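You operate a simulated robot arm through the tools that you are given. There is no shell and no other tool. Be economical: measure what you need, move in short steps, check, and stop when the job is done.

You are at the controls of a simulated two-armed robot. One attempt, no reset.

Task
Pick up the orange cartridge with one hand, pass it to the other hand and put it on the shelf of the shade bench. Put the stained silencer on the label block on the lower shelf of the test bench. Put one of the swatches from the top of the steel stand on the top of the loading bench. Take the trial swatch one and put it in the rolls carton. Take the trial swatch four and leave it on the top of the steel stand. Fetch the teal rolled shirt from the top of the dryer bench and set it on the shelf under the dryer bench. Any order will do.

Only the result counts: the job must be done as asked and must still hold three seconds after the hand-in. Knocking over, shifting, dropping, spilling or breaking anything else fails it. Flat cloth is picked up by pressing the open fingertips on it (5 to 10 N) and closing them slowly along it; thin cloth reads only 2 to 8 mm in the jaws.

Robot
Two 7-joint arms with two-finger grippers on one trunk, on a base that drives. Base frame: it is fixed to the floor where the robot stands at the start and does not move with it; the origin is under the middle of the robot, x ahead of it, y to its left, z up; the surface under the hand at the start is at about z = 0.916. Lengths are in m, angles in degrees, forces in N, time in s.
The left shoulder is at the start at [0.147, 0.219, 1.005], the right one opposite. With the tool pointing down near the work surface each hand reaches from about 0.1 to 0.86 m from the robot's upright axis, wherever it stands, measured 20 degrees to its own side. Places, roughly: label block [0.5, -0.75, 0.5]; orange cartridge [0.75, 0, 1]; rolls carton [-13.25, 2.25, 1]; shelf of the shade bench [-1, -1.6, 0.4]; shelf under the dryer bench [-10.8, -9.6, 0.4]; stained silencer (4x4x10 cm) [-1.8, 1.2, 0.9]; swatch [-11.5, 1.75, 0.75]; teal rolled shirt [-10.75, -9.75, 1]; top of the loading bench [-11.2, 0.9, 0.9]; top of the steel stand [-11.3, 1.8, 0.8]; trial swatch four [-12.5, 2, 1]; trial swatch one [-12.25, 2, 1]. Payload 3.18 kg a hand.
Tool frame (each hand has its own): the origin (TCP) lies between the finger pads and is the grasp point; the fingertips stand 0.03 m ahead of it; z points along the fingers, y is the line along which they close. The gripper opens to 0.144 m. The gripper's body begins 0.103 m behind the TCP.
Orientation is that of the tool frame in the base frame, as [roll, pitch, yaw] about the fixed x, y, z axes, in that order (R = Rz(yaw) Ry(pitch) Rx(roll)). With the fingers straight down and closing along the base's y, the tool's x points along the base's -x, its y along +y and its z along -z.

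Tools
- The arms move only by the tool send_rows. It takes "left_plan", "right_plan" or both (then of equal length, played together; a hand with none holds still); each is a list of rows, each a list of 2 entries, a list of its own where there are three numbers: the shift along the base's x, y, z in units of 20 mm (1.0 is 20 mm), then the turn, a rotation vector about the base's x, y, z in units of 4 degrees (1.0 is 4 degrees). In form: [[[tx, ty, tz], [wx, wy, wz]], ...]. A call has 1 to 20 rows; each row shifts and turns the commanded pose from where the row before left it. "left_grip" and "right_grip" are, for a hand that has rows, the gripper command, from -1 (shut) to 1 (fully open), values between in proportion, set as the call begins (left out, the last holds). A call with a number of a shift or a turn outside -1 to 1 is refused whole. Rows are played at 5 a second. More than 0.05 m and 8.6 degrees between two rows, or a gripper value outside its range, and nothing of the call is played. A pose out of reach is approached as far as the arm can. The call stops where the force on the tool passes 40 N (or 10 N more than at its start, if that is more) or the arm is blocked; 0.2 s more then pass. Each finger halts on what it meets, pressing with about 28 N; the grip force reading is that of the motor and also rises with nothing between the fingers. The clock runs only during rows and for 0.2 s after the last one: add rows that do not move to give the fingers time. The reply holds the time, the measured pose of the TCP, the force on the tool along the base axes, the opening and the grip force, in the units named above and with some noise, with the torque about the TCP (base axes, N m) and any sound that the robot's microphone picked up, and new pictures: "views" is both (left out), scene, wrist or none (wrist: the cameras of the hands that moved).
- Cameras (640 x 400 px; columns grow to the right, rows downward): "scene" is now at [0.2465, -0.0818, 1.2334]; the picture's right is [-0.86, -0.51, -0.00], its down [-0.02, 0.03, -1.00] and it looks along [0.51, -0.86, -0.04] (base axes); focal length 214 px, centre (320, 200). "left" rides on the left gripper at [0.077, -0.016, -0.143] in its tool frame; the picture's right is [0.21, 0.98, 0.00], its down [-0.84, 0.18, -0.51] and it looks along [-0.50, 0.11, 0.86] (tool axes); focal length 218 px, centre (320, 200). "right" rides on the right gripper at [0.076, 0.016, -0.143] in its tool frame; the picture's right is [-0.21, 0.98, 0.00], its down [-0.84, -0.18, -0.51] and it looks along [-0.50, -0.11, 0.86] (tool axes); focal length 218 px, centre (320, 200). There is no depth. A picture from a camera that has moved, and an enlarged one, comes with that camera's place and axes in the base frame and with its lens. The place of the scene camera against the robot may be out by one fixed shift of up to 0.012 m in any direction.
- lift_body(by): slides the trunk up (or, below 0, down) by that many m; the arms and the scene camera ride with it, the base frame stays. It gives what a move gives, with no picture.
- steer(legs): drives the robot by 1 to 6 legs, each [ahead, left, turn to the left] in m, m and degrees, along the robot's own axes; the way and the turn of a leg run together, so that a leg with both is an arc; at most 1.5 m and 180 degrees a leg. The arms and the cameras ride along, it lands a little off, and it stops where it bumps. It gives what a move gives, and a new picture of the scene camera.
- aim_head(pan, tilt): turns the head with the scene camera to pan (to the left, within 80 degrees either way) and tilt (down, from -29 to 69), counted from straight ahead of the robot. It gives what a move gives, and a new picture of the scene camera.
- close_up(camera, box): a new picture of the part [left, top, right, bottom] of that camera's present view, enlarged. No time passes.
- close_job(): hands the job in; it is judged then, once.

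Go step by step. Nothing tells you exact positions but the pictures and the camera data: compare them with the known pose of the tool, close in by small moves and look again before you grip or let go. The budget is 196 turns and 260 pictures, counting those below and the enlarged ones. Unless the task says otherwise, let go and move clear before handing in.

The tools are called after "Call:" as name(argument=value, ...) on one line, values as JSON. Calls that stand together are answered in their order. send_rows: Moves the arms, as the interface text tells. Its arguments: {"type":"object","properties":{"left_plan":{"type":"array"},"left_grip":{"type":"number"},"right_plan":{"type":"array"},"right_grip":{"type":"number"},"views":{"type":"string","enum":["both","scene","wrist","none"]}},"required":[]} The other tools are called the same way: lift_body (by) slides the trunk up or down; steer (legs) drives the base; aim_head (pan, tilt) turns the head that bears the scene camera; close_up (camera, box) takes an enlarged picture of a part of a camera's view; close_job () hands the job in.

At the start:

```text
t: 0.0
left_ee_pos: [0.4157, -0.0145, 1.1532]
left_orientation: [180.0, 0.5, -179.1]
left_contact_force: [37.4, -44.8, -28.8]
left_torque: [7.5, 2.71, 5.2]
left_opening: 0.1439
left_grip_force: 0.2
right_ee_pos: [0.4521, -0.5614, 0.9557]
right_orientation: [-178.0, -48.2, 176.8]
right_contact_force: [0.2, 0.3, -0.2]
right_torque: [0.03, -0.01, -0.02]
right_opening: 0.1439
right_grip_force: 0.0
trunk travel left (down, up): [-0.095, 0.275]
robot x, y, heading: [0.0003, 0.0011, 0.2]
head pan, tilt: [-62.9, 51.1]
```

scene: 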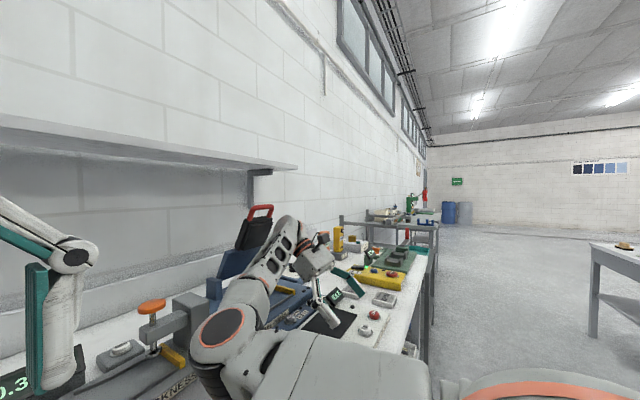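
right: 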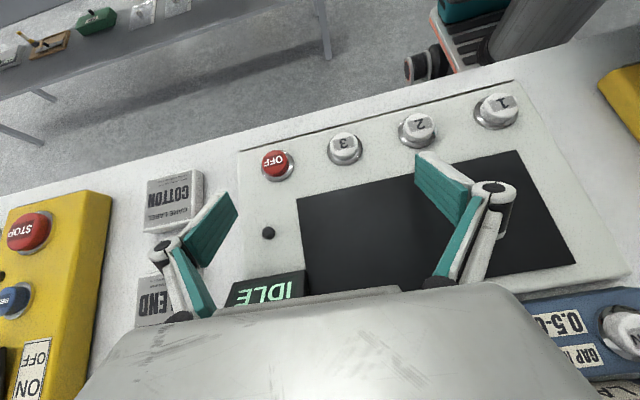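
left: 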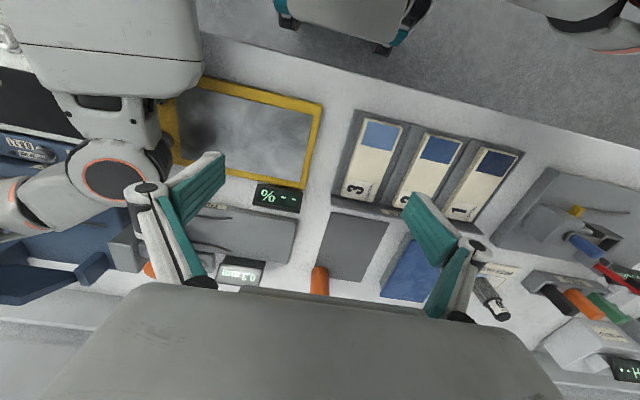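

I see a work bench ahead of the robot with the left arm above it, and the left hand is reporting a strange contact force. I'll look straight ahead and down first.

Call:
aim_head(pan=0, tilt=40)

```text
t: 1.3
left_ee_pos: [0.4203, -0.0121, 1.1522]
left_orientation: [-179.8, 0.7, -178.6]
left_contact_force: [71.2, 31.9, -14.5]
left_torque: [-4.84, 9.54, -2.39]
left_opening: 0.1439
left_grip_force: 0.0
right_ee_pos: [0.4517, -0.5615, 0.9564]
right_orientation: [-177.7, -48.4, 176.1]
right_contact_force: [-0.3, 0.0, 0.0]
right_torque: [0.03, 0.01, 0.0]
right_opening: 0.1439
right_grip_force: 0.1
trunk travel left (down, up): [-0.095, 0.275]
robot x, y, heading: [0.0024, 0.0006, 0.0]
head pan, tilt: [0.0, 40.0]
camera scene: at [0.292, -0.0113, 1.2062], right [-0.1, -0.99, 0.01], down [-0.33, 0.03, -0.94], along [0.94, -0.1, -0.33], focal length 214 px, centre (320, 200)
```

scene: 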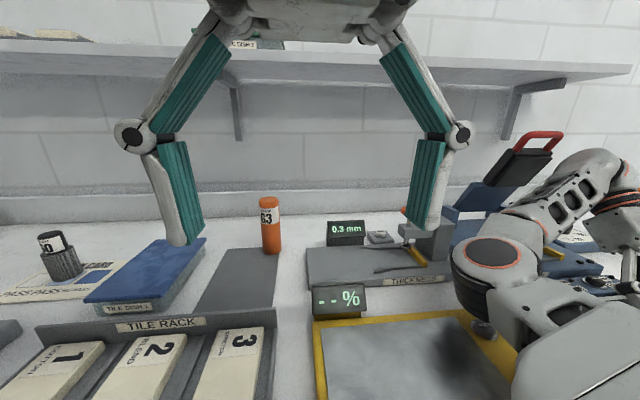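

The left gripper is jammed against the head, so I'll ease it ahead and to the left. The orange cartridge is at about [0.757, 0.05].

Call:
send_rows(left_plan=[[[1, 0, 0], [0, 0, 0]], [[1, 0, 0], [0, 0, 0]], [[1, 0, 0], [0, 0, 0]], [[1, 0.5, 0], [0, 0, 0]], [[1, 1, 0], [0, 0, 0]], [[0, 1, 0], [0, 0, 0]], [[0, 1, 0], [0, 0, 0]], [[0, 1, 0], [0, 0, 0]], [[0, 1, 0], [0, 0, 0]]], views="both")

```text
t: 3.3
left_ee_pos: [0.5151, 0.0962, 1.156]
left_orientation: [-179.9, 0.6, -179.1]
left_contact_force: [0.3, -0.5, 0.5]
left_torque: [0.03, -0.02, -0.01]
left_opening: 0.144
left_grip_force: 0.0
right_ee_pos: [0.4495, -0.5625, 0.9563]
right_orientation: [-177.7, -48.5, 176.1]
right_contact_force: [-0.4, 0.9, 0.1]
right_torque: [0.01, 0.0, 0.03]
right_opening: 0.1439
right_grip_force: 0.1
trunk travel left (down, up): [-0.095, 0.275]
robot x, y, heading: [-0.002, 0.0016, 0.2]
head pan, tilt: [0.0, 40.0]
camera scene: at [0.2845, -0.0029, 1.1742], right [0.0, -1.0, 0.0], down [-0.64, 0.0, -0.77], along [0.77, 0.0, -0.64], focal length 214 px, centre (320, 200)
camera left: at [0.4365, 0.0795, 1.2973], right [-0.22, 0.97, 0.0], down [0.83, 0.19, 0.52], along [0.5, 0.11, -0.86], focal length 218 px, centre (320, 200)
```

scene: 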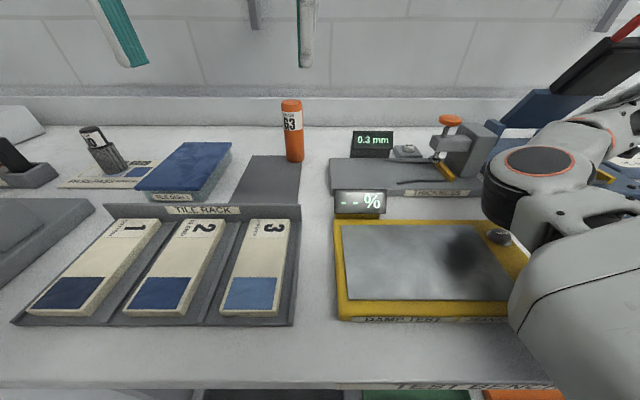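
left: 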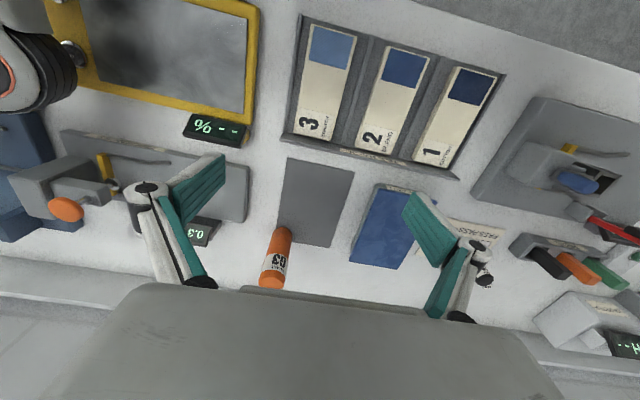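

The contact is gone and the cartridge stands at about [0.752, 0.06], its top near z 1.05. I'll tilt the left hand 45° forward and bring it in front of the cartridge.

Call:
send_rows(left_plan=[[[0.6, -0.15, -0.19], [0, -0.94, 0]], [[0.6, -0.15, -0.19], [0, -0.94, 0]], [[0.6, -0.15, -0.19], [0, -0.94, 0]], [[0.6, -0.15, -0.19], [0, -0.94, 0]], [[0.6, -0.15, -0.19], [0, -0.94, 0]], [[0.6, -0.15, -0.19], [0, -0.94, 0]], [[0.6, -0.15, -0.19], [0, -0.94, 0]], [[0.6, -0.15, -0.19], [0, -0.94, 0]], [[0.6, -0.15, -0.19], [0, -0.94, 0]], [[0.6, -0.15, -0.19], [0, -0.94, 0]], [[0.6, -0.15, -0.19], [0, -0.94, 0]], [[0.6, -0.15, -0.19], [0, -0.94, 0]]])

```text
t: 5.9
left_ee_pos: [0.6591, 0.0605, 1.1095]
left_orientation: [-178.7, 45.8, -178.4]
left_contact_force: [-0.5, 0.2, 0.9]
left_torque: [0.03, -0.03, 0.03]
left_opening: 0.1439
left_grip_force: 0.0
right_ee_pos: [0.4494, -0.5638, 0.9561]
right_orientation: [-177.8, -48.5, 176.1]
right_contact_force: [-0.1, -0.4, 0.0]
right_torque: [-0.01, 0.01, -0.01]
right_opening: 0.1438
right_grip_force: 0.0
trunk travel left (down, up): [-0.095, 0.275]
robot x, y, heading: [-0.0019, 0.0013, 0.4]
head pan, tilt: [0.0, 40.0]
camera scene: at [0.2844, -0.003, 1.1742], right [0.0, -1.0, 0.0], down [-0.64, 0.0, -0.77], along [0.77, 0.0, -0.64], focal length 214 px, centre (320, 200)
camera left: at [0.5028, 0.0423, 1.1543], right [-0.16, 0.97, -0.16], down [0.22, 0.2, 0.96], along [0.96, 0.12, -0.25], focal length 218 px, centre (320, 200)
```

scene: 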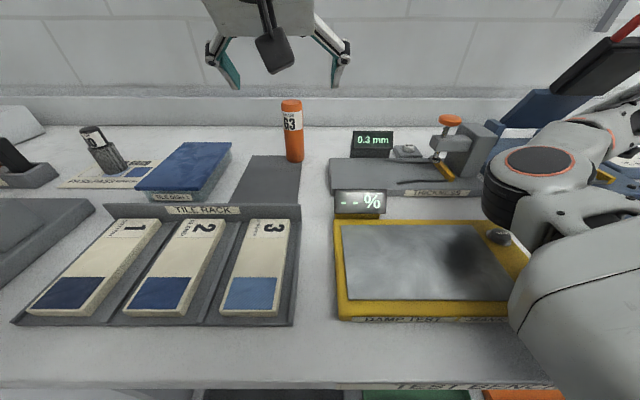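
left: 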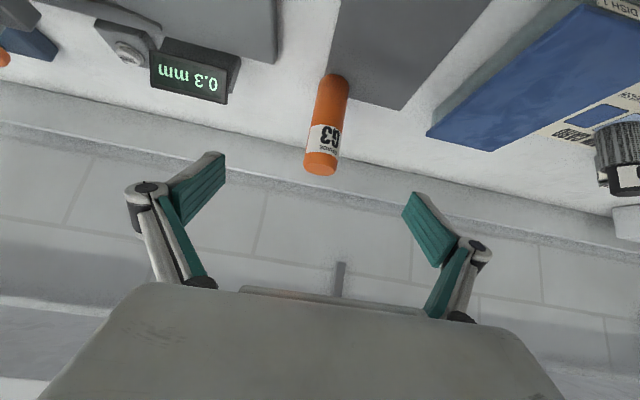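

The cartridge is at about [0.757, 0.066], with its top near 1.04. I'll move in along the tool axis.

Call:
send_rows(left_plan=[[[0.7, 0.04, -0.7], [0, 0, 0]], [[0.7, 0.04, -0.7], [0, 0, 0]], [[0.7, 0.04, -0.7], [0, 0, 0]], [[0.7, 0.04, -0.7], [0, 0, 0]], [[0.7, 0.04, -0.7], [0, 0, 0]], [[0.7, 0.04, -0.7], [0, 0, 0]], [[0.7, 0.04, -0.7], [0, 0, 0]]])

```text
t: 7.5
left_ee_pos: [0.7582, 0.0648, 1.0121]
left_orientation: [-178.8, 45.7, -178.4]
left_contact_force: [0.4, 0.1, -0.3]
left_torque: [-0.01, 0.0, 0.01]
left_opening: 0.1439
left_grip_force: 0.0
right_ee_pos: [0.4487, -0.5631, 0.9563]
right_orientation: [-177.8, -48.4, 176.1]
right_contact_force: [-0.6, 0.1, -0.4]
right_torque: [0.03, 0.02, 0.01]
right_opening: 0.144
right_grip_force: 0.0
trunk travel left (down, up): [-0.095, 0.275]
robot x, y, heading: [-0.0014, 0.0011, -0.0]
head pan, tilt: [0.0, 40.0]
camera scene: at [0.2844, -0.0031, 1.1742], right [0.0, -1.0, 0.0], down [-0.64, 0.0, -0.77], along [0.77, 0.0, -0.64], focal length 214 px, centre (320, 200)
camera left: at [0.6023, 0.0467, 1.0572], right [-0.16, 0.97, -0.16], down [0.22, 0.2, 0.96], along [0.96, 0.12, -0.25], focal length 218 px, centre (320, 200)
```

scene: 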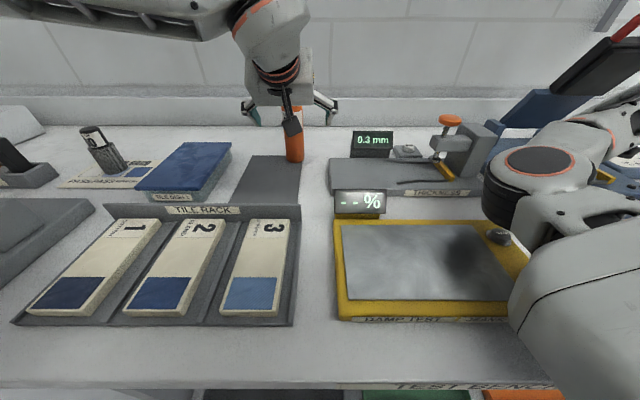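
left: 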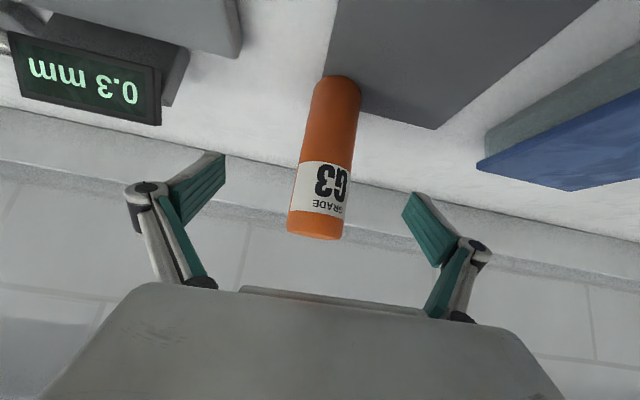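

The jaws straddle the cartridge, so I'll make a small y correction and close.

Call:
send_rows(left_plan=[[[0, 0.2, 0], [0, 0, 0]], [[0, 0, 0], [0, 0, 0]], [[0, 0, 0], [0, 0, 0]]], left_grip=-0.15, views="none")

Call:
send_rows(left_plan=[[[0, 0, 0], [0, 0, 0]], [[0, 0, 0], [0, 0, 0]], [[0, 0, 0], [0, 0, 0]]], left_grip=-1, views="wrist")

```text
t: 8.3
left_ee_pos: [0.7588, 0.0693, 1.0136]
left_orientation: [-178.9, 45.7, -178.5]
left_contact_force: [0.0, 0.3, -0.2]
left_torque: [-0.02, 0.03, -0.03]
left_opening: 0.0613
left_grip_force: 0.0
right_ee_pos: [0.4493, -0.5626, 0.9558]
right_orientation: [-177.8, -48.5, 176.1]
right_contact_force: [-0.4, 0.4, -0.4]
right_torque: [0.05, 0.04, -0.01]
right_opening: 0.1443
right_grip_force: 0.1
trunk travel left (down, up): [-0.095, 0.275]
robot x, y, heading: [-0.0004, 0.0025, -0.3]
head pan, tilt: [0.0, 40.0]
```

```text
t: 9.1
left_ee_pos: [0.7575, 0.0681, 1.0138]
left_orientation: [-178.8, 45.9, -178.4]
left_contact_force: [-2.0, 1.0, 2.9]
left_torque: [0.22, 0.11, 0.1]
left_opening: 0.0464
left_grip_force: 27.9
right_ee_pos: [0.4492, -0.5643, 0.9564]
right_orientation: [-177.8, -48.5, 176.1]
right_contact_force: [-0.2, 0.0, 0.4]
right_torque: [0.0, -0.02, 0.01]
right_opening: 0.1437
right_grip_force: 0.0
trunk travel left (down, up): [-0.095, 0.275]
robot x, y, heading: [0.0006, -0.0003, -0.3]
head pan, tilt: [0.0, 40.0]
camera left: at [0.6017, 0.0508, 1.0577], right [-0.16, 0.97, -0.16], down [0.22, 0.2, 0.96], along [0.96, 0.12, -0.25], focal length 218 px, centre (320, 200)
```

left: 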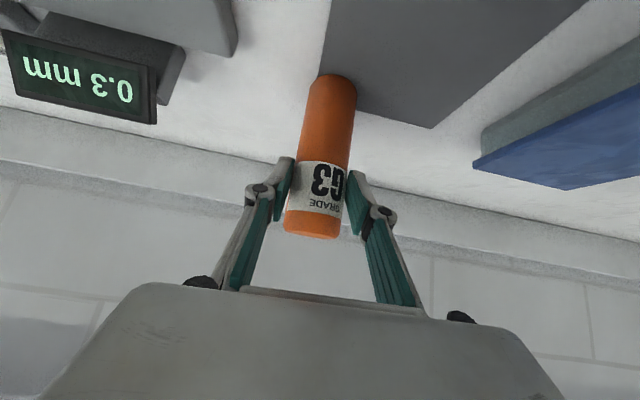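

I have the cartridge. I'll lift it and pull it back while raising the right hand and levelling it.

Call:
send_rows(left_plan=[[[0, 0, 1], [0, 0, 0]], [[0, 0, 1], [0, 0, 0]], [[0, 0, 1], [0, 0, 0]], [[0, 0, 1], [0, 0, 0]], [[-0.5, 0, 0.5], [0, 0, 0]], [[-1, 0, 0], [0, 0, 0]], [[-1, 0, 0], [0, 0, 0]], [[-1, 0, 0], [0, 0, 0]], [[-1, 0, 0], [0, 0, 0]], [[-1, 0, 0], [0, 0, 0]], [[-1, 0, 0], [0, 0, 0]], [[-1, 0, 0], [0, 0, 0]], [[-1, 0, 0], [0, 0, 0]], [[-1, 0, 0], [0, 0, 0]]], right_plan=[[[0, 0, 1], [0, 0.75, 0]], [[0, 0, 1], [0, 0.75, 0]], [[0, 0, 1], [0, 0.75, 0]], [[0, 0, 1], [0, 0.75, 0]], [[0, 0, 1], [0, 0.75, 0]], [[0, 0, 1], [0, 0.75, 0]], [[0, 0, 1], [0, 0.75, 0]], [[0, 0, 1], [0, 0.75, 0]], [[0, 0, 0], [0, 0.75, 0]], [[0, 0, 0], [0, 0.75, 0]], [[0, 0, 0], [0, 0.75, 0]], [[0, 0, 0], [0, 0.75, 0]], [[0, 0, 0], [0, 0.75, 0]], [[0, 0, 0], [0, 0.75, 0]]], views="scene")

```text
t: 9.9
left_ee_pos: [0.7566, 0.0666, 1.0668]
left_orientation: [-179.0, 45.8, -178.5]
left_contact_force: [0.1, -0.9, -1.9]
left_torque: [0.01, 0.05, 0.03]
left_opening: 0.0464
left_grip_force: 27.4
right_ee_pos: [0.4424, -0.5697, 0.9736]
right_orientation: [-168.8, -65.2, 167.5]
right_contact_force: [-0.3, -0.1, 0.2]
right_torque: [0.02, -0.01, 0.0]
right_opening: 0.1437
right_grip_force: 0.0
trunk travel left (down, up): [-0.095, 0.275]
robot x, y, heading: [-0.0019, -0.0002, 0.1]
head pan, tilt: [0.0, 40.0]
stopped in row 3 (right hand): the arm was blocked; the commanded pose is now the measured one
camera scene: at [0.2854, -0.0061, 1.1751], right [0.0, -1.0, 0.0], down [-0.64, 0.0, -0.77], along [0.77, 0.0, -0.64], focal length 214 px, centre (320, 200)
```

scene: 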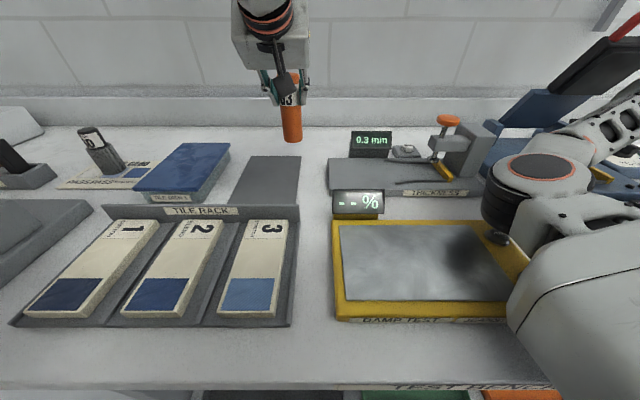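

The right arm is blocked, so I'll look at it before moving on.

Call:
aim_head(pan=-40, tilt=45)

Call:
close_up(camera="right", box=[0, 0, 640, 400])

```text
t: 11.0
left_ee_pos: [0.759, 0.0652, 1.067]
left_orientation: [-179.0, 45.9, -178.6]
left_contact_force: [-0.2, -0.4, -1.8]
left_torque: [-0.01, 0.04, 0.0]
left_opening: 0.0465
left_grip_force: 27.8
right_ee_pos: [0.4436, -0.5694, 0.973]
right_orientation: [-169.3, -65.2, 168.0]
right_contact_force: [0.1, -0.6, 0.1]
right_torque: [-0.01, -0.03, 0.0]
right_opening: 0.1441
right_grip_force: 0.1
trunk travel left (down, up): [-0.095, 0.275]
robot x, y, heading: [-0.0016, 0.0023, 0.0]
head pan, tilt: [-40.0, 45.0]
camera scene: at [0.2627, -0.0584, 1.1675], right [-0.64, -0.77, 0.0], down [-0.54, 0.45, -0.71], along [0.55, -0.46, -0.7], focal length 214 px, centre (320, 200)
```

scene: 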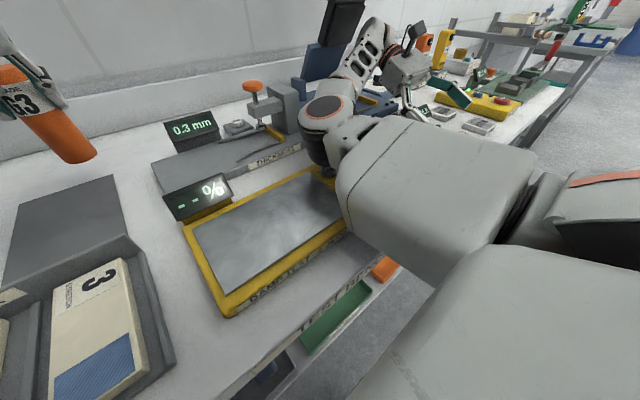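

```text
1.00 times, centred on (320, 200) of right (not enlarged: the box is as wide or as high as the picture)
camera zoom: at [0.5407, -0.5464, 1.0987], right [0.13, 0.96, -0.27], down [0.8, -0.26, -0.54], along [-0.59, -0.14, -0.8], focal length 218 px, centre (320, 200)
```

zoom: 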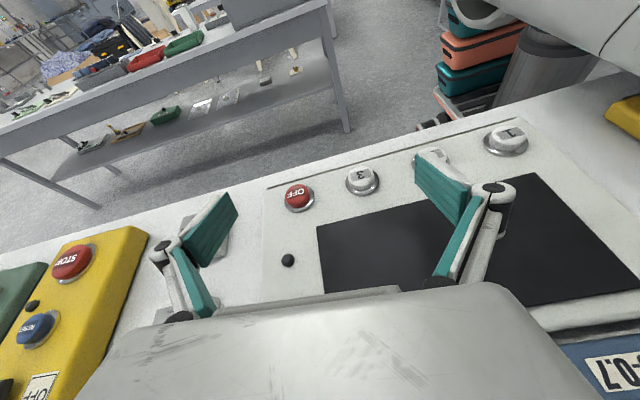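

The right wrist appears to be at a joint limit in that folded pose. I'll unfold it the other way, down and then forward, while raising it.

Call:
send_rows(right_plan=[[[0, 0, 0], [0, -1, 0]], [[0, 0, 0.3], [0, -1, 0]], [[0, 0, 0.6], [0, -1, 0]], [[0, 0, 1], [0, -1, 0]], [[0, 0, 1], [0, -1, 0]], [[0, 0, 1], [0, -1, 0]], [[0, 0, 1], [0, -1, 0]], [[0, 0, 1], [0, -1, 0]], [[0, 0, 1], [0, -1, 0]], [[0, 0, 1], [0, -1, 0]], [[0, 0, 1], [0, -1, 0]], [[0, 0, 1], [0, -1, 0]]], views="both")

```text
t: 12.4
left_ee_pos: [0.7662, 0.0611, 1.0582]
left_orientation: [-179.3, 45.1, -178.8]
left_contact_force: [-0.1, -0.1, -2.0]
left_torque: [0.01, 0.07, 0.04]
left_opening: 0.0461
left_grip_force: 28.1
right_ee_pos: [0.4454, -0.5791, 0.9906]
right_orientation: [-170.7, -53.5, 168.1]
right_contact_force: [0.5, -0.1, 0.3]
right_torque: [0.03, 0.02, 0.0]
right_opening: 0.1442
right_grip_force: 0.2
trunk travel left (down, up): [-0.095, 0.275]
robot x, y, heading: [0.0009, -0.001, -0.2]
head pan, tilt: [-40.0, 45.0]
stopped in row 6 (right hand): the arm was blocked; the commanded pose is now the measured one
camera scene: at [0.2717, -0.0626, 1.1641], right [-0.64, -0.77, 0.0], down [-0.54, 0.46, -0.71], along [0.54, -0.46, -0.71], focal length 214 px, centre (320, 200)
camera right: at [0.5168, -0.5525, 1.134], right [0.19, 0.95, -0.26], down [0.89, -0.28, -0.36], along [-0.42, -0.16, -0.89], focal length 218 px, centre (320, 200)
```

scene: 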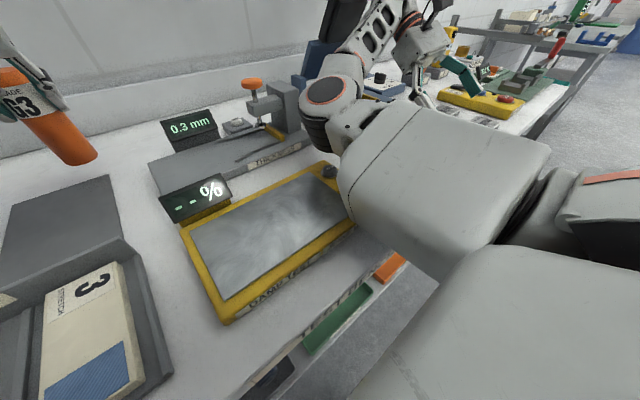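
right: 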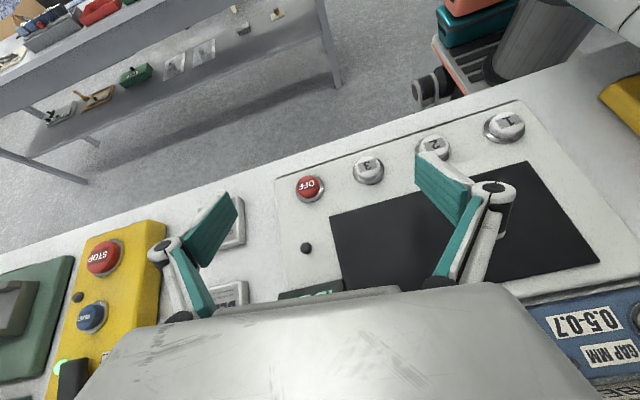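

The right arm seems to be catching on something. I'll zoom in around the elbow and forearm with the head turned that way.

Call:
aim_head(pan=-50, tilt=20)

Call:
close_up(camera="scene", box=[160, 100, 480, 300])

```text
t: 13.2
left_ee_pos: [0.765, 0.0632, 1.0601]
left_orientation: [-179.2, 45.3, -178.6]
left_contact_force: [-0.2, 0.1, -2.4]
left_torque: [-0.01, 0.04, -0.02]
left_opening: 0.0464
left_grip_force: 28.3
right_ee_pos: [0.446, -0.5782, 0.9909]
right_orientation: [-170.7, -53.2, 168.3]
right_contact_force: [-0.4, 0.3, -0.6]
right_torque: [0.0, -0.02, 0.0]
right_opening: 0.1441
right_grip_force: 0.0
trunk travel left (down, up): [-0.095, 0.275]
robot x, y, heading: [-0.0013, -0.0012, -0.1]
head pan, tilt: [-50.0, 20.0]
camera scene: at [0.2686, -0.0812, 1.2033], right [-0.77, -0.64, 0.0], down [-0.22, 0.26, -0.94], along [0.6, -0.72, -0.34], focal length 214 px, centre (320, 200)
```

scene: 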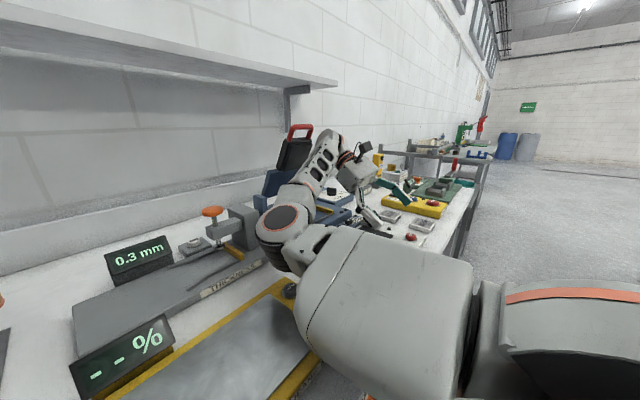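

```text
2.00 times, centred on (320, 200) of scene
camera zoom: at [0.2686, -0.0812, 1.2033], right [-0.77, -0.64, 0.0], down [-0.22, 0.26, -0.94], along [0.6, -0.72, -0.34], focal length 429 px, centre (320, 200)
```

zoom: 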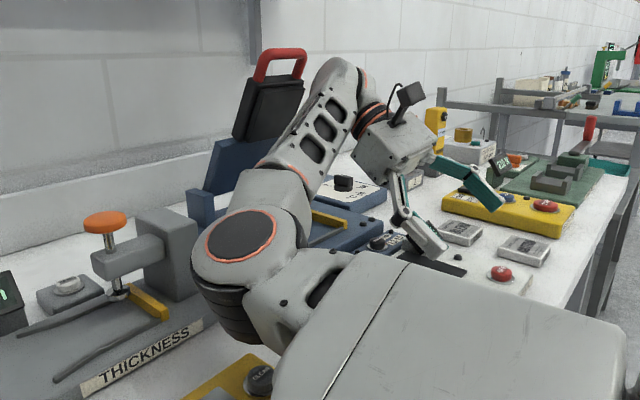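

First I'll retract the left hand with the cartridge, then raise the trunk so that the right arm clears everything.

Call:
send_rows(left_plan=[[[-1, 0, 0.3], [0, 0, 0]], [[-1, 0, 0.3], [0, 0, 0]], [[-1, 0, 0.3], [0, 0, 0]], [[-1, 0, 0.3], [0, 0, 0]], [[-1, 0, 0.3], [0, 0, 0]], [[-1, 0, 0], [0, 0, 0]], [[-1, 0, 0], [0, 0, 0]], [[-1, 0, 0], [0, 0, 0]], [[-1, 0.5, 0], [0, 0, 0]], [[-1, 0.5, 0], [0, 0, 0]], [[-1, 0.5, 0], [0, 0, 0]]], views="none")

Call:
lift_body(by=0.06)

Call:
aim_head(pan=-50, tilt=30)

```text
t: 15.7
left_ee_pos: [0.5445, 0.094, 1.0905]
left_orientation: [-179.2, 45.3, -178.7]
left_contact_force: [0.5, 0.0, -2.2]
left_torque: [-0.03, 0.05, -0.01]
left_opening: 0.0463
left_grip_force: 27.7
right_ee_pos: [0.4459, -0.5787, 0.9928]
right_orientation: [-170.8, -53.3, 168.3]
right_contact_force: [0.0, -0.7, 0.1]
right_torque: [0.0, 0.02, -0.01]
right_opening: 0.1441
right_grip_force: 0.1
trunk travel left (down, up): [-0.095, 0.275]
robot x, y, heading: [0.002, -0.0032, -0.2]
head pan, tilt: [-50.0, 20.0]
```

```text
t: 16.6
left_ee_pos: [0.5472, 0.0924, 1.1476]
left_orientation: [-179.3, 45.0, -178.7]
left_contact_force: [0.2, 0.1, -2.5]
left_torque: [-0.01, 0.05, -0.02]
left_opening: 0.0464
left_grip_force: 28.1
right_ee_pos: [0.4457, -0.5795, 1.0487]
right_orientation: [-167.6, -54.6, 165.9]
right_contact_force: [0.7, -0.1, -0.1]
right_torque: [-0.01, 0.06, -0.01]
right_opening: 0.144
right_grip_force: 0.1
trunk travel left (down, up): [-0.155, 0.215]
robot x, y, heading: [0.003, -0.0005, -0.1]
head pan, tilt: [-50.0, 20.0]
```

```text
t: 17.4
left_ee_pos: [0.5457, 0.0928, 1.1501]
left_orientation: [-179.1, 45.3, -178.8]
left_contact_force: [-0.4, 0.1, -1.6]
left_torque: [-0.01, 0.04, 0.03]
left_opening: 0.0464
left_grip_force: 28.2
right_ee_pos: [0.4433, -0.5802, 1.0508]
right_orientation: [-168.4, -54.1, 166.0]
right_contact_force: [-1.1, -0.7, 0.1]
right_torque: [-0.01, -0.03, 0.0]
right_opening: 0.1439
right_grip_force: 0.1
trunk travel left (down, up): [-0.155, 0.215]
robot x, y, heading: [0.003, 0.0042, -0.2]
head pan, tilt: [-50.0, 30.0]
camera scene: at [0.2008, -0.0791, 1.2607], right [-0.77, -0.64, 0.0], down [-0.32, 0.38, -0.87], along [0.56, -0.66, -0.5], focal length 214 px, centre (320, 200)
```

scene: 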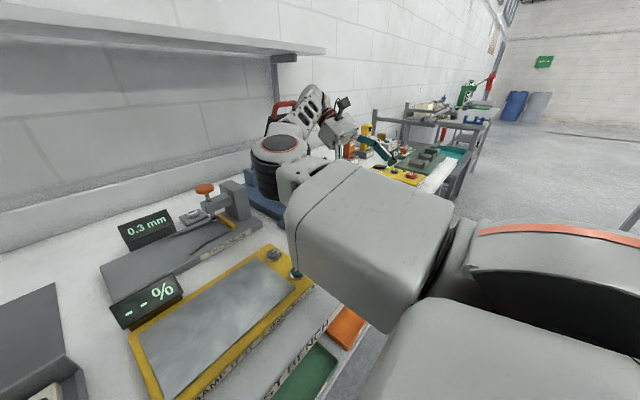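

The arm has risen freely, so I'll try unfolding the right hand again.

Call:
send_rows(right_plan=[[[0, 0, 0], [0, -1, 0]], [[0, 0, 0], [0, -1, 0]], [[0, 0, 0], [0, -1, 0]], [[0, 0, 0], [0, -1, 0]], [[0, 0, 0], [0, -1, 0]], [[0, 0, 0], [0, -1, 0]], [[0, 0, 0], [0, -1, 0]], [[0, 0, 0], [0, -1, 0]], [[0, 0, 0], [0, -1, 0]], [[0, 0, 0], [0, -1, 0]]], views="scene")

```text
t: 19.6
left_ee_pos: [0.5452, 0.0925, 1.1501]
left_orientation: [-179.2, 45.2, -178.8]
left_contact_force: [-0.1, 0.1, -2.1]
left_torque: [-0.02, 0.01, -0.02]
left_opening: 0.0463
left_grip_force: 27.7
right_ee_pos: [0.4474, -0.5764, 1.0532]
right_orientation: [-178.3, -13.4, 173.3]
right_contact_force: [1.1, 0.0, 0.5]
right_torque: [0.03, 0.02, 0.02]
right_opening: 0.1442
right_grip_force: 0.0
trunk travel left (down, up): [-0.155, 0.215]
robot x, y, heading: [0.0011, -0.0017, -0.2]
head pan, tilt: [-50.0, 30.0]
camera scene: at [0.2007, -0.0791, 1.2607], right [-0.77, -0.64, 0.0], down [-0.32, 0.38, -0.87], along [0.56, -0.66, -0.5], focal length 214 px, centre (320, 200)
```

scene: 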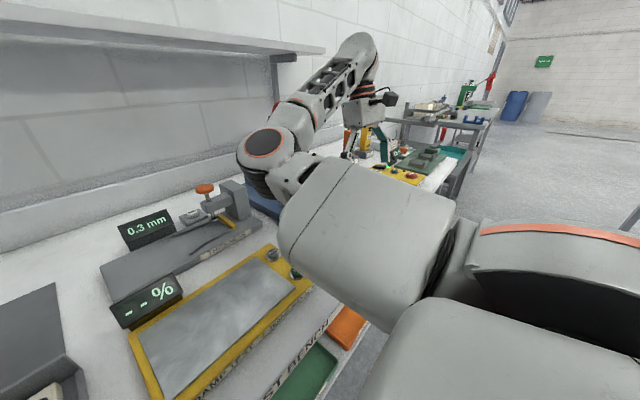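

That works now. I'll keep turning the right hand to point forward while bringing it towards the middle.

Call:
send_rows(right_plan=[[[-0.2, 0.4, 0.3], [0, -1, 0]], [[-0.2, 0.4, 0.3], [0, -1, 0]], [[-0.2, 0.4, 0.3], [0, -1, 0]], [[-0.2, 0.4, 0.3], [0, -1, 0]], [[-0.2, 0.4, 0.3], [0, -1, 0]], [[-0.2, 0.4, 0.3], [0, -1, 0]], [[-0.2, 0.4, 0.3], [0, -1, 0]], [[-0.2, 0.4, 0.3], [0, -1, 0]], [[-0.2, 0.4, 0.3], [0, -1, 0]], [[-0.2, 0.4, 0.3], [0, -1, 0]], [[-0.2, 0.4, 0.3], [0, -1, 0]], [[-0.2, 0.4, 0.3], [0, -1, 0]], [[-0.2, 0.4, 0.3], [0, -1, 0]], [[-0.2, 0.4, 0.3], [0, -1, 0]], [[0, 0, 0], [0, -1, 0]], [[0, 0, 0], [0, -1, 0]]], views="scene")

```text
t: 21.4
left_ee_pos: [0.5446, 0.0918, 1.1504]
left_orientation: [-179.3, 45.2, -178.7]
left_contact_force: [-0.5, -0.2, -3.0]
left_torque: [0.01, 0.06, 0.02]
left_opening: 0.0464
left_grip_force: 28.2
right_ee_pos: [0.3775, -0.5578, 1.0617]
right_orientation: [178.3, 11.2, 164.0]
right_contact_force: [0.5, 0.1, -0.1]
right_torque: [0.01, 0.03, -0.02]
right_opening: 0.144
right_grip_force: 0.1
trunk travel left (down, up): [-0.155, 0.215]
robot x, y, heading: [0.0037, 0.0016, -0.0]
head pan, tilt: [-50.0, 30.0]
stopped in row 9 (right hand): the arm was blocked; the commanded pose is now the measured one
camera scene: at [0.2009, -0.0795, 1.2606], right [-0.77, -0.64, 0.0], down [-0.32, 0.38, -0.87], along [0.56, -0.66, -0.5], focal length 214 px, centre (320, 200)
```

scene: 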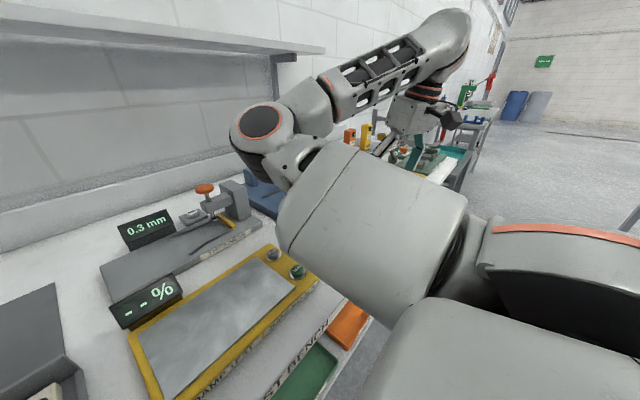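

The right arm is in an awkward inward-elbow posture and has hit a joint limit. I'll back off from the bench to get free space, then stretch it out and re-bend it.

Call:
steer(legs=[[-0.4, 0, 0]])

Call:
send_rows(right_plan=[[[0.5, -1, 0], [0, 0, 0]], [[0.5, -1, 0], [0, 0, 0]], [[0.5, -1, 0], [0, 0, 0]], [[0.5, -1, 0], [0, 0, 0]], [[0.5, -1, 0], [0, 0, 0]], [[0.5, -1, 0], [0, 0, 0]], [[0.5, -1, 0], [0, 0, 0]], [[0, -1, 0], [0, 0, 0]], [[0, -1, 0], [0, 0, 0]], [[0, -1, 0], [0, 0, 0]]], views="scene")

```text
t: 23.9
left_ee_pos: [0.1434, 0.0933, 1.1498]
left_orientation: [-179.2, 45.3, -178.6]
left_contact_force: [-0.6, 0.2, -1.8]
left_torque: [0.03, 0.06, 0.02]
left_opening: 0.0461
left_grip_force: 27.8
right_ee_pos: [-0.0231, -0.5572, 1.0618]
right_orientation: [178.2, 11.3, 164.1]
right_contact_force: [-0.3, 0.5, -0.9]
right_torque: [-0.01, -0.02, 0.02]
right_opening: 0.1441
right_grip_force: 0.0
trunk travel left (down, up): [-0.155, 0.215]
robot x, y, heading: [-0.3988, -0.0021, 0.0]
head pan, tilt: [-50.0, 30.0]
camera scene: at [-0.2012, -0.0786, 1.2606], right [-0.77, -0.64, 0.0], down [-0.32, 0.38, -0.87], along [0.56, -0.66, -0.5], focal length 214 px, centre (320, 200)
```

scene: 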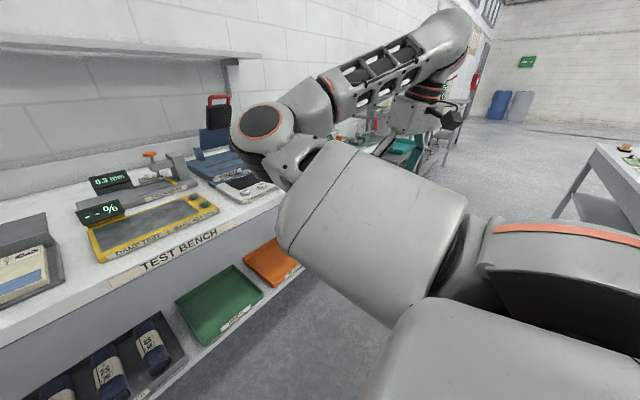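

```text
t: 26.1
left_ee_pos: [0.1431, 0.0936, 1.1508]
left_orientation: [-179.3, 45.2, -178.7]
left_contact_force: [0.0, -0.8, -2.1]
left_torque: [-0.04, 0.06, 0.01]
left_opening: 0.0466
left_grip_force: 28.0
right_ee_pos: [0.0459, -0.7575, 1.0607]
right_orientation: [178.1, 11.3, 164.2]
right_contact_force: [0.2, 0.6, -1.0]
right_torque: [0.04, -0.03, 0.02]
right_opening: 0.1442
right_grip_force: 0.1
trunk travel left (down, up): [-0.155, 0.215]
robot x, y, heading: [-0.3978, 0.0002, 0.0]
head pan, tilt: [-50.0, 30.0]
camera scene: at [-0.2011, -0.0792, 1.2606], right [-0.77, -0.64, 0.0], down [-0.32, 0.38, -0.87], along [0.56, -0.66, -0.5], focal length 214 px, centre (320, 200)
```

scene: 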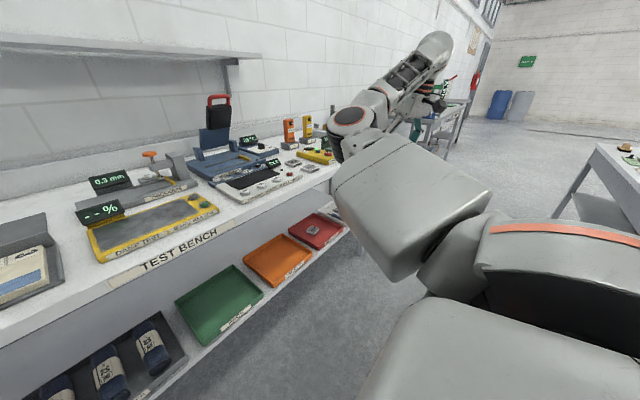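

The arm is freed. Now I'll turn the right hand forward while keeping it extended ahead.

Call:
send_rows(right_plan=[[[0.6, 0.2, 0.2], [0, -1, 0]], [[0.6, 0.2, 0.2], [0, -1, 0]], [[0.6, 0.2, 0.2], [0, -1, 0]], [[0.6, 0.2, 0.2], [0, -1, 0]], [[0.6, 0.2, 0.2], [0, -1, 0]], [[0.6, 0.2, 0.2], [0, -1, 0]], [[0.6, 0.2, 0.2], [0, -1, 0]], [[0.6, 0.2, 0.2], [0, -1, 0]], [[0.6, 0.2, 0.2], [0, -1, 0]], [[0.6, 0.2, 0.2], [0, -1, 0]]], views="scene")

```text
t: 28.3
left_ee_pos: [0.1437, 0.0933, 1.1514]
left_orientation: [-179.2, 45.3, -178.7]
left_contact_force: [0.1, -0.3, -1.9]
left_torque: [-0.02, 0.06, 0.0]
left_opening: 0.0462
left_grip_force: 28.3
right_ee_pos: [0.1676, -0.7181, 1.1013]
right_orientation: [162.8, 49.2, 155.9]
right_contact_force: [-0.3, -0.5, -0.4]
right_torque: [0.01, -0.02, 0.0]
right_opening: 0.1441
right_grip_force: 0.0
trunk travel left (down, up): [-0.155, 0.215]
robot x, y, heading: [-0.4011, -0.0015, -0.0]
head pan, tilt: [-50.0, 30.0]
camera scene: at [-0.2006, -0.0787, 1.2605], right [-0.77, -0.64, 0.0], down [-0.32, 0.38, -0.87], along [0.56, -0.66, -0.5], focal length 214 px, centre (320, 200)
```

scene: 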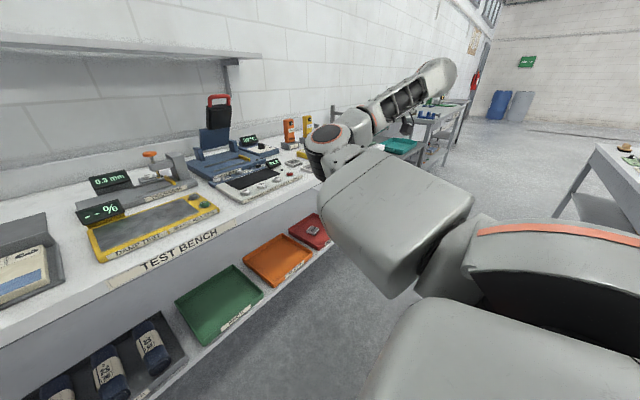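

Posture looks natural now. I'll turn both hands towards each other, left yaw −45° and right yaw +45°, while starting to bring them together.

Call:
send_rows(left_plan=[[[0.38, -0.44, 0], [0, 0, -0.8]], [[0.38, -0.44, 0], [0, 0, -0.8]], [[0.38, -0.44, 0], [0, 0, -0.8]], [[0.38, -0.44, 0], [0, 0, -0.8]], [[0.38, -0.44, 0], [0, 0, -0.8]], [[0.38, -0.44, 0], [0, 0, -0.8]], [[0.38, -0.44, 0], [0, 0, -0.8]], [[0.38, -0.44, 0], [0, 0, -0.8]], [[0.38, -0.44, 0], [0, 0, -0.8]], [[0.38, -0.44, 0], [0, 0, -0.8]], [[0.38, -0.44, 0], [0, 0, -0.8]], [[0.38, -0.44, 0], [0, 0, -0.8]], [[0.38, -0.44, 0], [0, 0, -0.8]], [[0.38, -0.44, 0], [0, 0, -0.8]]], right_plan=[[[0, 0.7, 0], [-0.116, -0.32, 0.966]], [[0, 0.7, 0], [-0.116, -0.32, 0.966]], [[0, 0.7, 0], [-0.116, -0.32, 0.966]], [[0, 0.7, 0], [-0.116, -0.32, 0.966]], [[0, 0.7, 0], [-0.116, -0.32, 0.966]], [[0, 0.7, 0], [-0.116, -0.32, 0.966]], [[0, 0.7, 0], [-0.116, -0.32, 0.966]], [[0, 0.7, 0], [-0.116, -0.32, 0.966]], [[0, 0.7, 0], [-0.116, -0.32, 0.966]], [[0, 0.7, 0], [-0.116, -0.32, 0.966]], [[0, 0.7, 0], [-0.116, -0.32, 0.966]], [[0, 0.7, 0], [-0.116, -0.32, 0.966]], [[0, 0.7, 0], [-0.116, -0.32, 0.966]], [[0, 0.7, 0], [-0.116, -0.32, 0.966]]], views="scene")

Call:
aim_head(pan=0, tilt=15)

```text
t: 31.3
left_ee_pos: [0.2519, -0.0279, 1.1481]
left_orientation: [-179.2, 45.3, 136.5]
left_contact_force: [0.6, 0.4, -2.7]
left_torque: [0.04, 0.06, 0.01]
left_opening: 0.0463
left_grip_force: 28.5
right_ee_pos: [0.1667, -0.5216, 1.1013]
right_orientation: [179.9, 65.2, -134.9]
right_contact_force: [-0.3, -0.2, 0.1]
right_torque: [-0.01, -0.03, 0.0]
right_opening: 0.1439
right_grip_force: 0.0
trunk travel left (down, up): [-0.155, 0.215]
robot x, y, heading: [-0.3986, -0.0019, 0.0]
head pan, tilt: [-50.0, 30.0]
camera scene: at [-0.2005, -0.0787, 1.2605], right [-0.77, -0.64, 0.0], down [-0.32, 0.38, -0.87], along [0.56, -0.66, -0.5], focal length 214 px, centre (320, 200)
```

scene: 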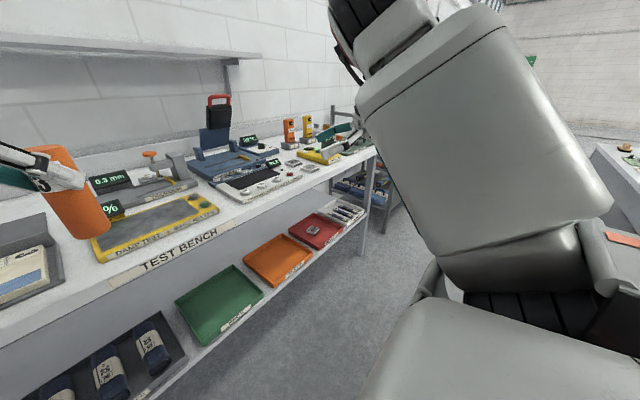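

```text
t: 32.5
left_ee_pos: [0.2517, -0.0282, 1.1501]
left_orientation: [-179.2, 45.3, 136.6]
left_contact_force: [0.1, 0.4, -2.6]
left_torque: [0.04, 0.07, -0.04]
left_opening: 0.0462
left_grip_force: 27.6
right_ee_pos: [0.1666, -0.5216, 1.1014]
right_orientation: [179.9, 65.2, -135.1]
right_contact_force: [0.0, 0.6, -0.2]
right_torque: [-0.03, 0.0, 0.01]
right_opening: 0.1441
right_grip_force: 0.1
trunk travel left (down, up): [-0.155, 0.215]
robot x, y, heading: [-0.3936, -0.0046, -0.2]
head pan, tilt: [0.0, 15.0]
camera scene: at [-0.1656, -0.0094, 1.2848], right [0.0, -1.0, 0.0], down [-0.26, 0.0, -0.97], along [0.97, 0.0, -0.26], focal length 214 px, centre (320, 200)
```

scene: 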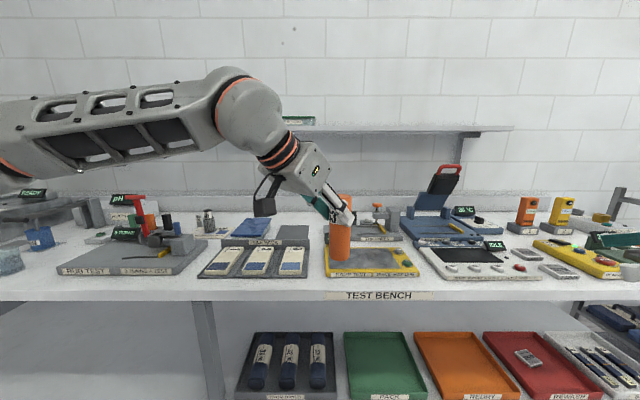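

The left hand holds the cartridge well in front. I'll bring the right hand in towards its pre-grasp point.

Call:
send_rows(right_plan=[[[-0.04, 1, 0.1], [0, 0, 0]], [[-0.04, 1, 0.1], [0, 0, 0]], [[-0.04, 1, 0.1], [0, 0, 0]], [[-0.04, 1, 0.1], [0, 0, 0]], [[-0.04, 1, 0.1], [0, 0, 0]], [[-0.04, 1, 0.1], [0, 0, 0]], [[-0.04, 1, 0.1], [0, 0, 0]], [[-0.04, 1, 0.1], [0, 0, 0]], [[-0.04, 1, 0.1], [0, 0, 0]], [[-0.04, 1, 0.1], [0, 0, 0]], [[-0.04, 1, 0.1], [0, 0, 0]], [[-0.04, 1, 0.1], [0, 0, 0]], [[-0.04, 1, 0.1], [0, 0, 0]], [[-0.04, 1, 0.1], [0, 0, 0]], [[-0.04, 1, 0.1], [0, 0, 0]], [[-0.04, 1, 0.1], [0, 0, 0]], [[-0.04, 1, 0.1], [0, 0, 0]]], views="both")

```text
t: 33.6
left_ee_pos: [0.2508, -0.0289, 1.1494]
left_orientation: [-179.1, 45.1, 136.5]
left_contact_force: [0.2, 0.0, -1.2]
left_torque: [0.04, 0.06, 0.0]
left_opening: 0.0466
left_grip_force: 27.7
right_ee_pos: [0.1389, -0.4947, 1.0866]
right_orientation: [165.0, 68.7, -156.1]
right_contact_force: [-0.5, 0.1, -0.1]
right_torque: [-0.01, 0.0, 0.0]
right_opening: 0.1439
right_grip_force: 0.1
trunk travel left (down, up): [-0.155, 0.215]
robot x, y, heading: [-0.4024, 0.0005, -0.1]
head pan, tilt: [0.0, 15.0]
stopped in row 5 (right hand): the arm was blocked; the commanded pose is now the measured one
camera scene: at [-0.1657, -0.0097, 1.2849], right [0.0, -1.0, 0.0], down [-0.26, 0.0, -0.97], along [0.97, 0.0, -0.26], focal length 214 px, centre (320, 200)
camera right: at [0.0006, -0.5776, 1.0664], right [-0.53, 0.8, 0.29], down [0.03, -0.32, 0.95], along [0.85, 0.51, 0.15], focal length 218 px, centre (320, 200)
```

scene: 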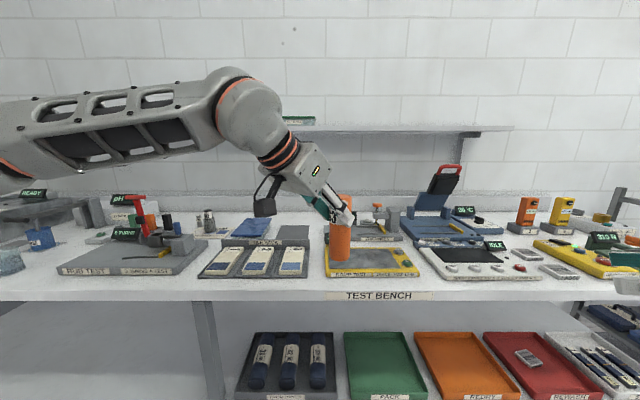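
right: 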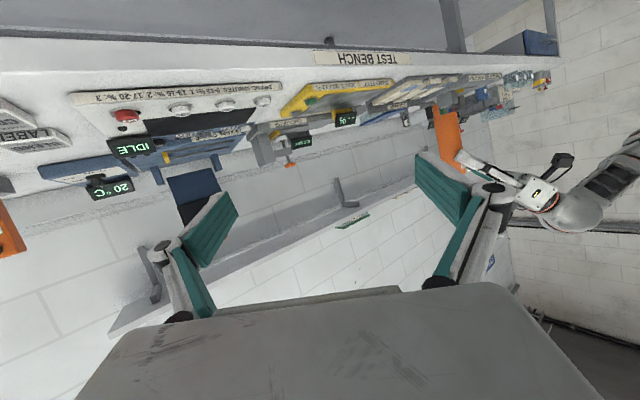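

The right wrist hits a limit at that yaw. I'll turn the right hand nearly straight forward and bring the cartridge over to it instead.

Call:
send_rows(right_plan=[[[0, 0.4, 0.2], [-0.28, 0.07, -0.94]], [[0, 0.4, 0.2], [-0.28, 0.07, -0.94]], [[0, 0.4, 0.2], [-0.28, 0.07, -0.94]], [[0, 0.4, 0.2], [-0.28, 0.07, -0.94]], [[0, 0.4, 0.2], [-0.28, 0.07, -0.94]], [[0, 0.4, 0.2], [-0.28, 0.07, -0.94]]], views="none")

Call:
send_rows(left_plan=[[[0.06, -0.9, 0], [0, 0, -0.46]], [[0.06, -0.9, 0], [0, 0, -0.46]], [[0.06, -0.9, 0], [0, 0, -0.46]], [[0.06, -0.9, 0], [0, 0, -0.46]], [[0.06, -0.9, 0], [0, 0, -0.46]], [[0.06, -0.9, 0], [0, 0, -0.46]], [[0.06, -0.9, 0], [0, 0, -0.46]], [[0.06, -0.9, 0], [0, 0, -0.46]], [[0.06, -0.9, 0], [0, 0, -0.46]], [[0.06, -0.9, 0], [0, 0, -0.46]], [[0.06, -0.9, 0], [0, 0, -0.46]], [[0.06, -0.9, 0], [0, 0, -0.46]], [[0.06, -0.9, 0], [0, 0, -0.46]], [[0.06, -0.9, 0], [0, 0, -0.46]]], views="none")

Call:
aim_head(pan=-30, tilt=20)

```text
t: 34.4
left_ee_pos: [0.2506, -0.0283, 1.1496]
left_orientation: [-179.3, 45.2, 136.6]
left_contact_force: [0.6, -0.5, -1.6]
left_torque: [-0.02, 0.06, 0.01]
left_opening: 0.0466
left_grip_force: 28.3
right_ee_pos: [0.1174, -0.5229, 1.0786]
right_orientation: [155.9, 68.2, 179.6]
right_contact_force: [-0.1, -0.2, -1.0]
right_torque: [0.0, -0.01, -0.02]
right_opening: 0.1439
right_grip_force: 0.0
trunk travel left (down, up): [-0.155, 0.215]
robot x, y, heading: [-0.4027, 0.0005, 0.0]
head pan, tilt: [0.0, 15.0]
stopped in row 3 (right hand): the arm was blocked; the commanded pose is now the measured one
```

```text
t: 37.4
left_ee_pos: [0.256, -0.0909, 1.1511]
left_orientation: [-179.2, 45.2, 130.1]
left_contact_force: [-0.3, 0.2, -2.3]
left_torque: [0.04, 0.02, -0.02]
left_opening: 0.0463
left_grip_force: 27.8
left hand out of reach, approached as far as the arm can: row 4, 5, 6, 7, 8, 9, 10, 11, 12, 13, 14
right_ee_pos: [0.1166, -0.5216, 1.0787]
right_orientation: [155.6, 68.4, 179.5]
right_contact_force: [0.7, -0.4, -0.3]
right_torque: [0.04, -0.03, -0.02]
right_opening: 0.144
right_grip_force: 0.0
trunk travel left (down, up): [-0.155, 0.215]
robot x, y, heading: [-0.4026, 0.0028, 0.0]
head pan, tilt: [0.0, 15.0]
```

```text
t: 38.3
left_ee_pos: [0.2557, -0.0914, 1.1513]
left_orientation: [-179.3, 45.1, 130.2]
left_contact_force: [0.1, -0.2, -2.5]
left_torque: [0.02, 0.03, -0.01]
left_opening: 0.0465
left_grip_force: 28.1
right_ee_pos: [0.1166, -0.5212, 1.0781]
right_orientation: [155.8, 68.4, 179.6]
right_contact_force: [0.1, 0.6, 0.3]
right_torque: [-0.04, 0.0, 0.0]
right_opening: 0.1438
right_grip_force: 0.1
trunk travel left (down, up): [-0.155, 0.215]
robot x, y, heading: [-0.3999, 0.0027, 0.2]
head pan, tilt: [-30.0, 20.0]
camera scene: at [-0.1784, -0.056, 1.2767], right [-0.5, -0.87, 0.0], down [-0.3, 0.17, -0.94], along [0.81, -0.47, -0.34], focal length 214 px, centre (320, 200)
```

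scene: 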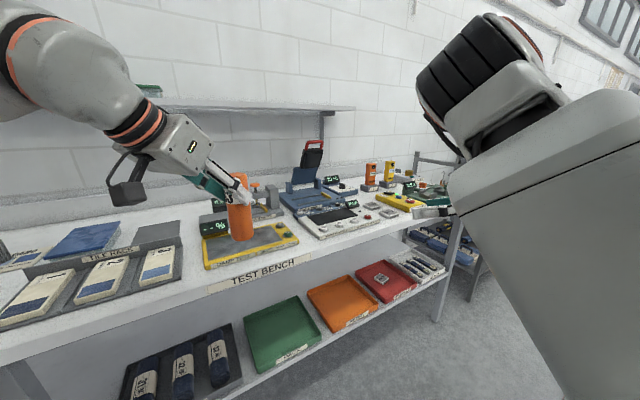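

Both hands are hitting limits close in, so the handover needs more extended arms. I'll back away from the bench to have room straight ahead.

Call:
steer(legs=[[-0.4, 0, 0]])

Call:
send_rows(left_plan=[[[0.3, 0, 0], [0, 0, 0]], [[0.3, 0, 0], [0, 0, 0]]], right_plan=[[[1, -0.5, 0], [0, 0, 0]], [[1, -0.5, 0], [0, 0, 0]]], views="none")

```text
t: 40.8
left_ee_pos: [-0.1441, -0.0921, 1.152]
left_orientation: [-179.1, 45.2, 130.1]
left_contact_force: [0.2, 0.2, -2.1]
left_torque: [0.02, 0.03, 0.01]
left_opening: 0.0464
left_grip_force: 28.1
right_ee_pos: [-0.2803, -0.522, 1.0778]
right_orientation: [155.7, 68.4, 179.7]
right_contact_force: [-0.9, -0.4, -0.3]
right_torque: [-0.01, -0.02, -0.02]
right_opening: 0.144
right_grip_force: 0.1
trunk travel left (down, up): [-0.155, 0.215]
robot x, y, heading: [-0.797, -0.0006, 0.2]
head pan, tilt: [-30.0, 20.0]
camera scene: at [-0.5766, -0.056, 1.2767], right [-0.5, -0.87, 0.0], down [-0.3, 0.17, -0.94], along [0.81, -0.47, -0.34], focal length 214 px, centre (320, 200)
```

scene: 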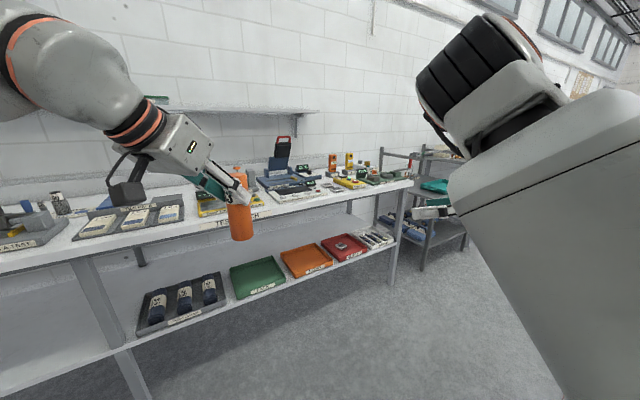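

```text
t: 41.4
left_ee_pos: [-0.1426, -0.0909, 1.1508]
left_orientation: [-179.1, 45.2, 130.1]
left_contact_force: [-0.2, 0.1, -2.5]
left_torque: [0.06, 0.05, -0.01]
left_opening: 0.0465
left_grip_force: 27.8
left hand out of reach, approached as far as the arm can: row 1, 2
right_ee_pos: [-0.2397, -0.5401, 1.0771]
right_orientation: [155.5, 68.3, 179.6]
right_contact_force: [0.0, 0.2, 0.9]
right_torque: [-0.01, -0.02, 0.01]
right_opening: 0.144
right_grip_force: 0.0
trunk travel left (down, up): [-0.155, 0.215]
robot x, y, heading: [-0.7994, 0.0019, -0.2]
head pan, tilt: [-30.0, 20.0]
```

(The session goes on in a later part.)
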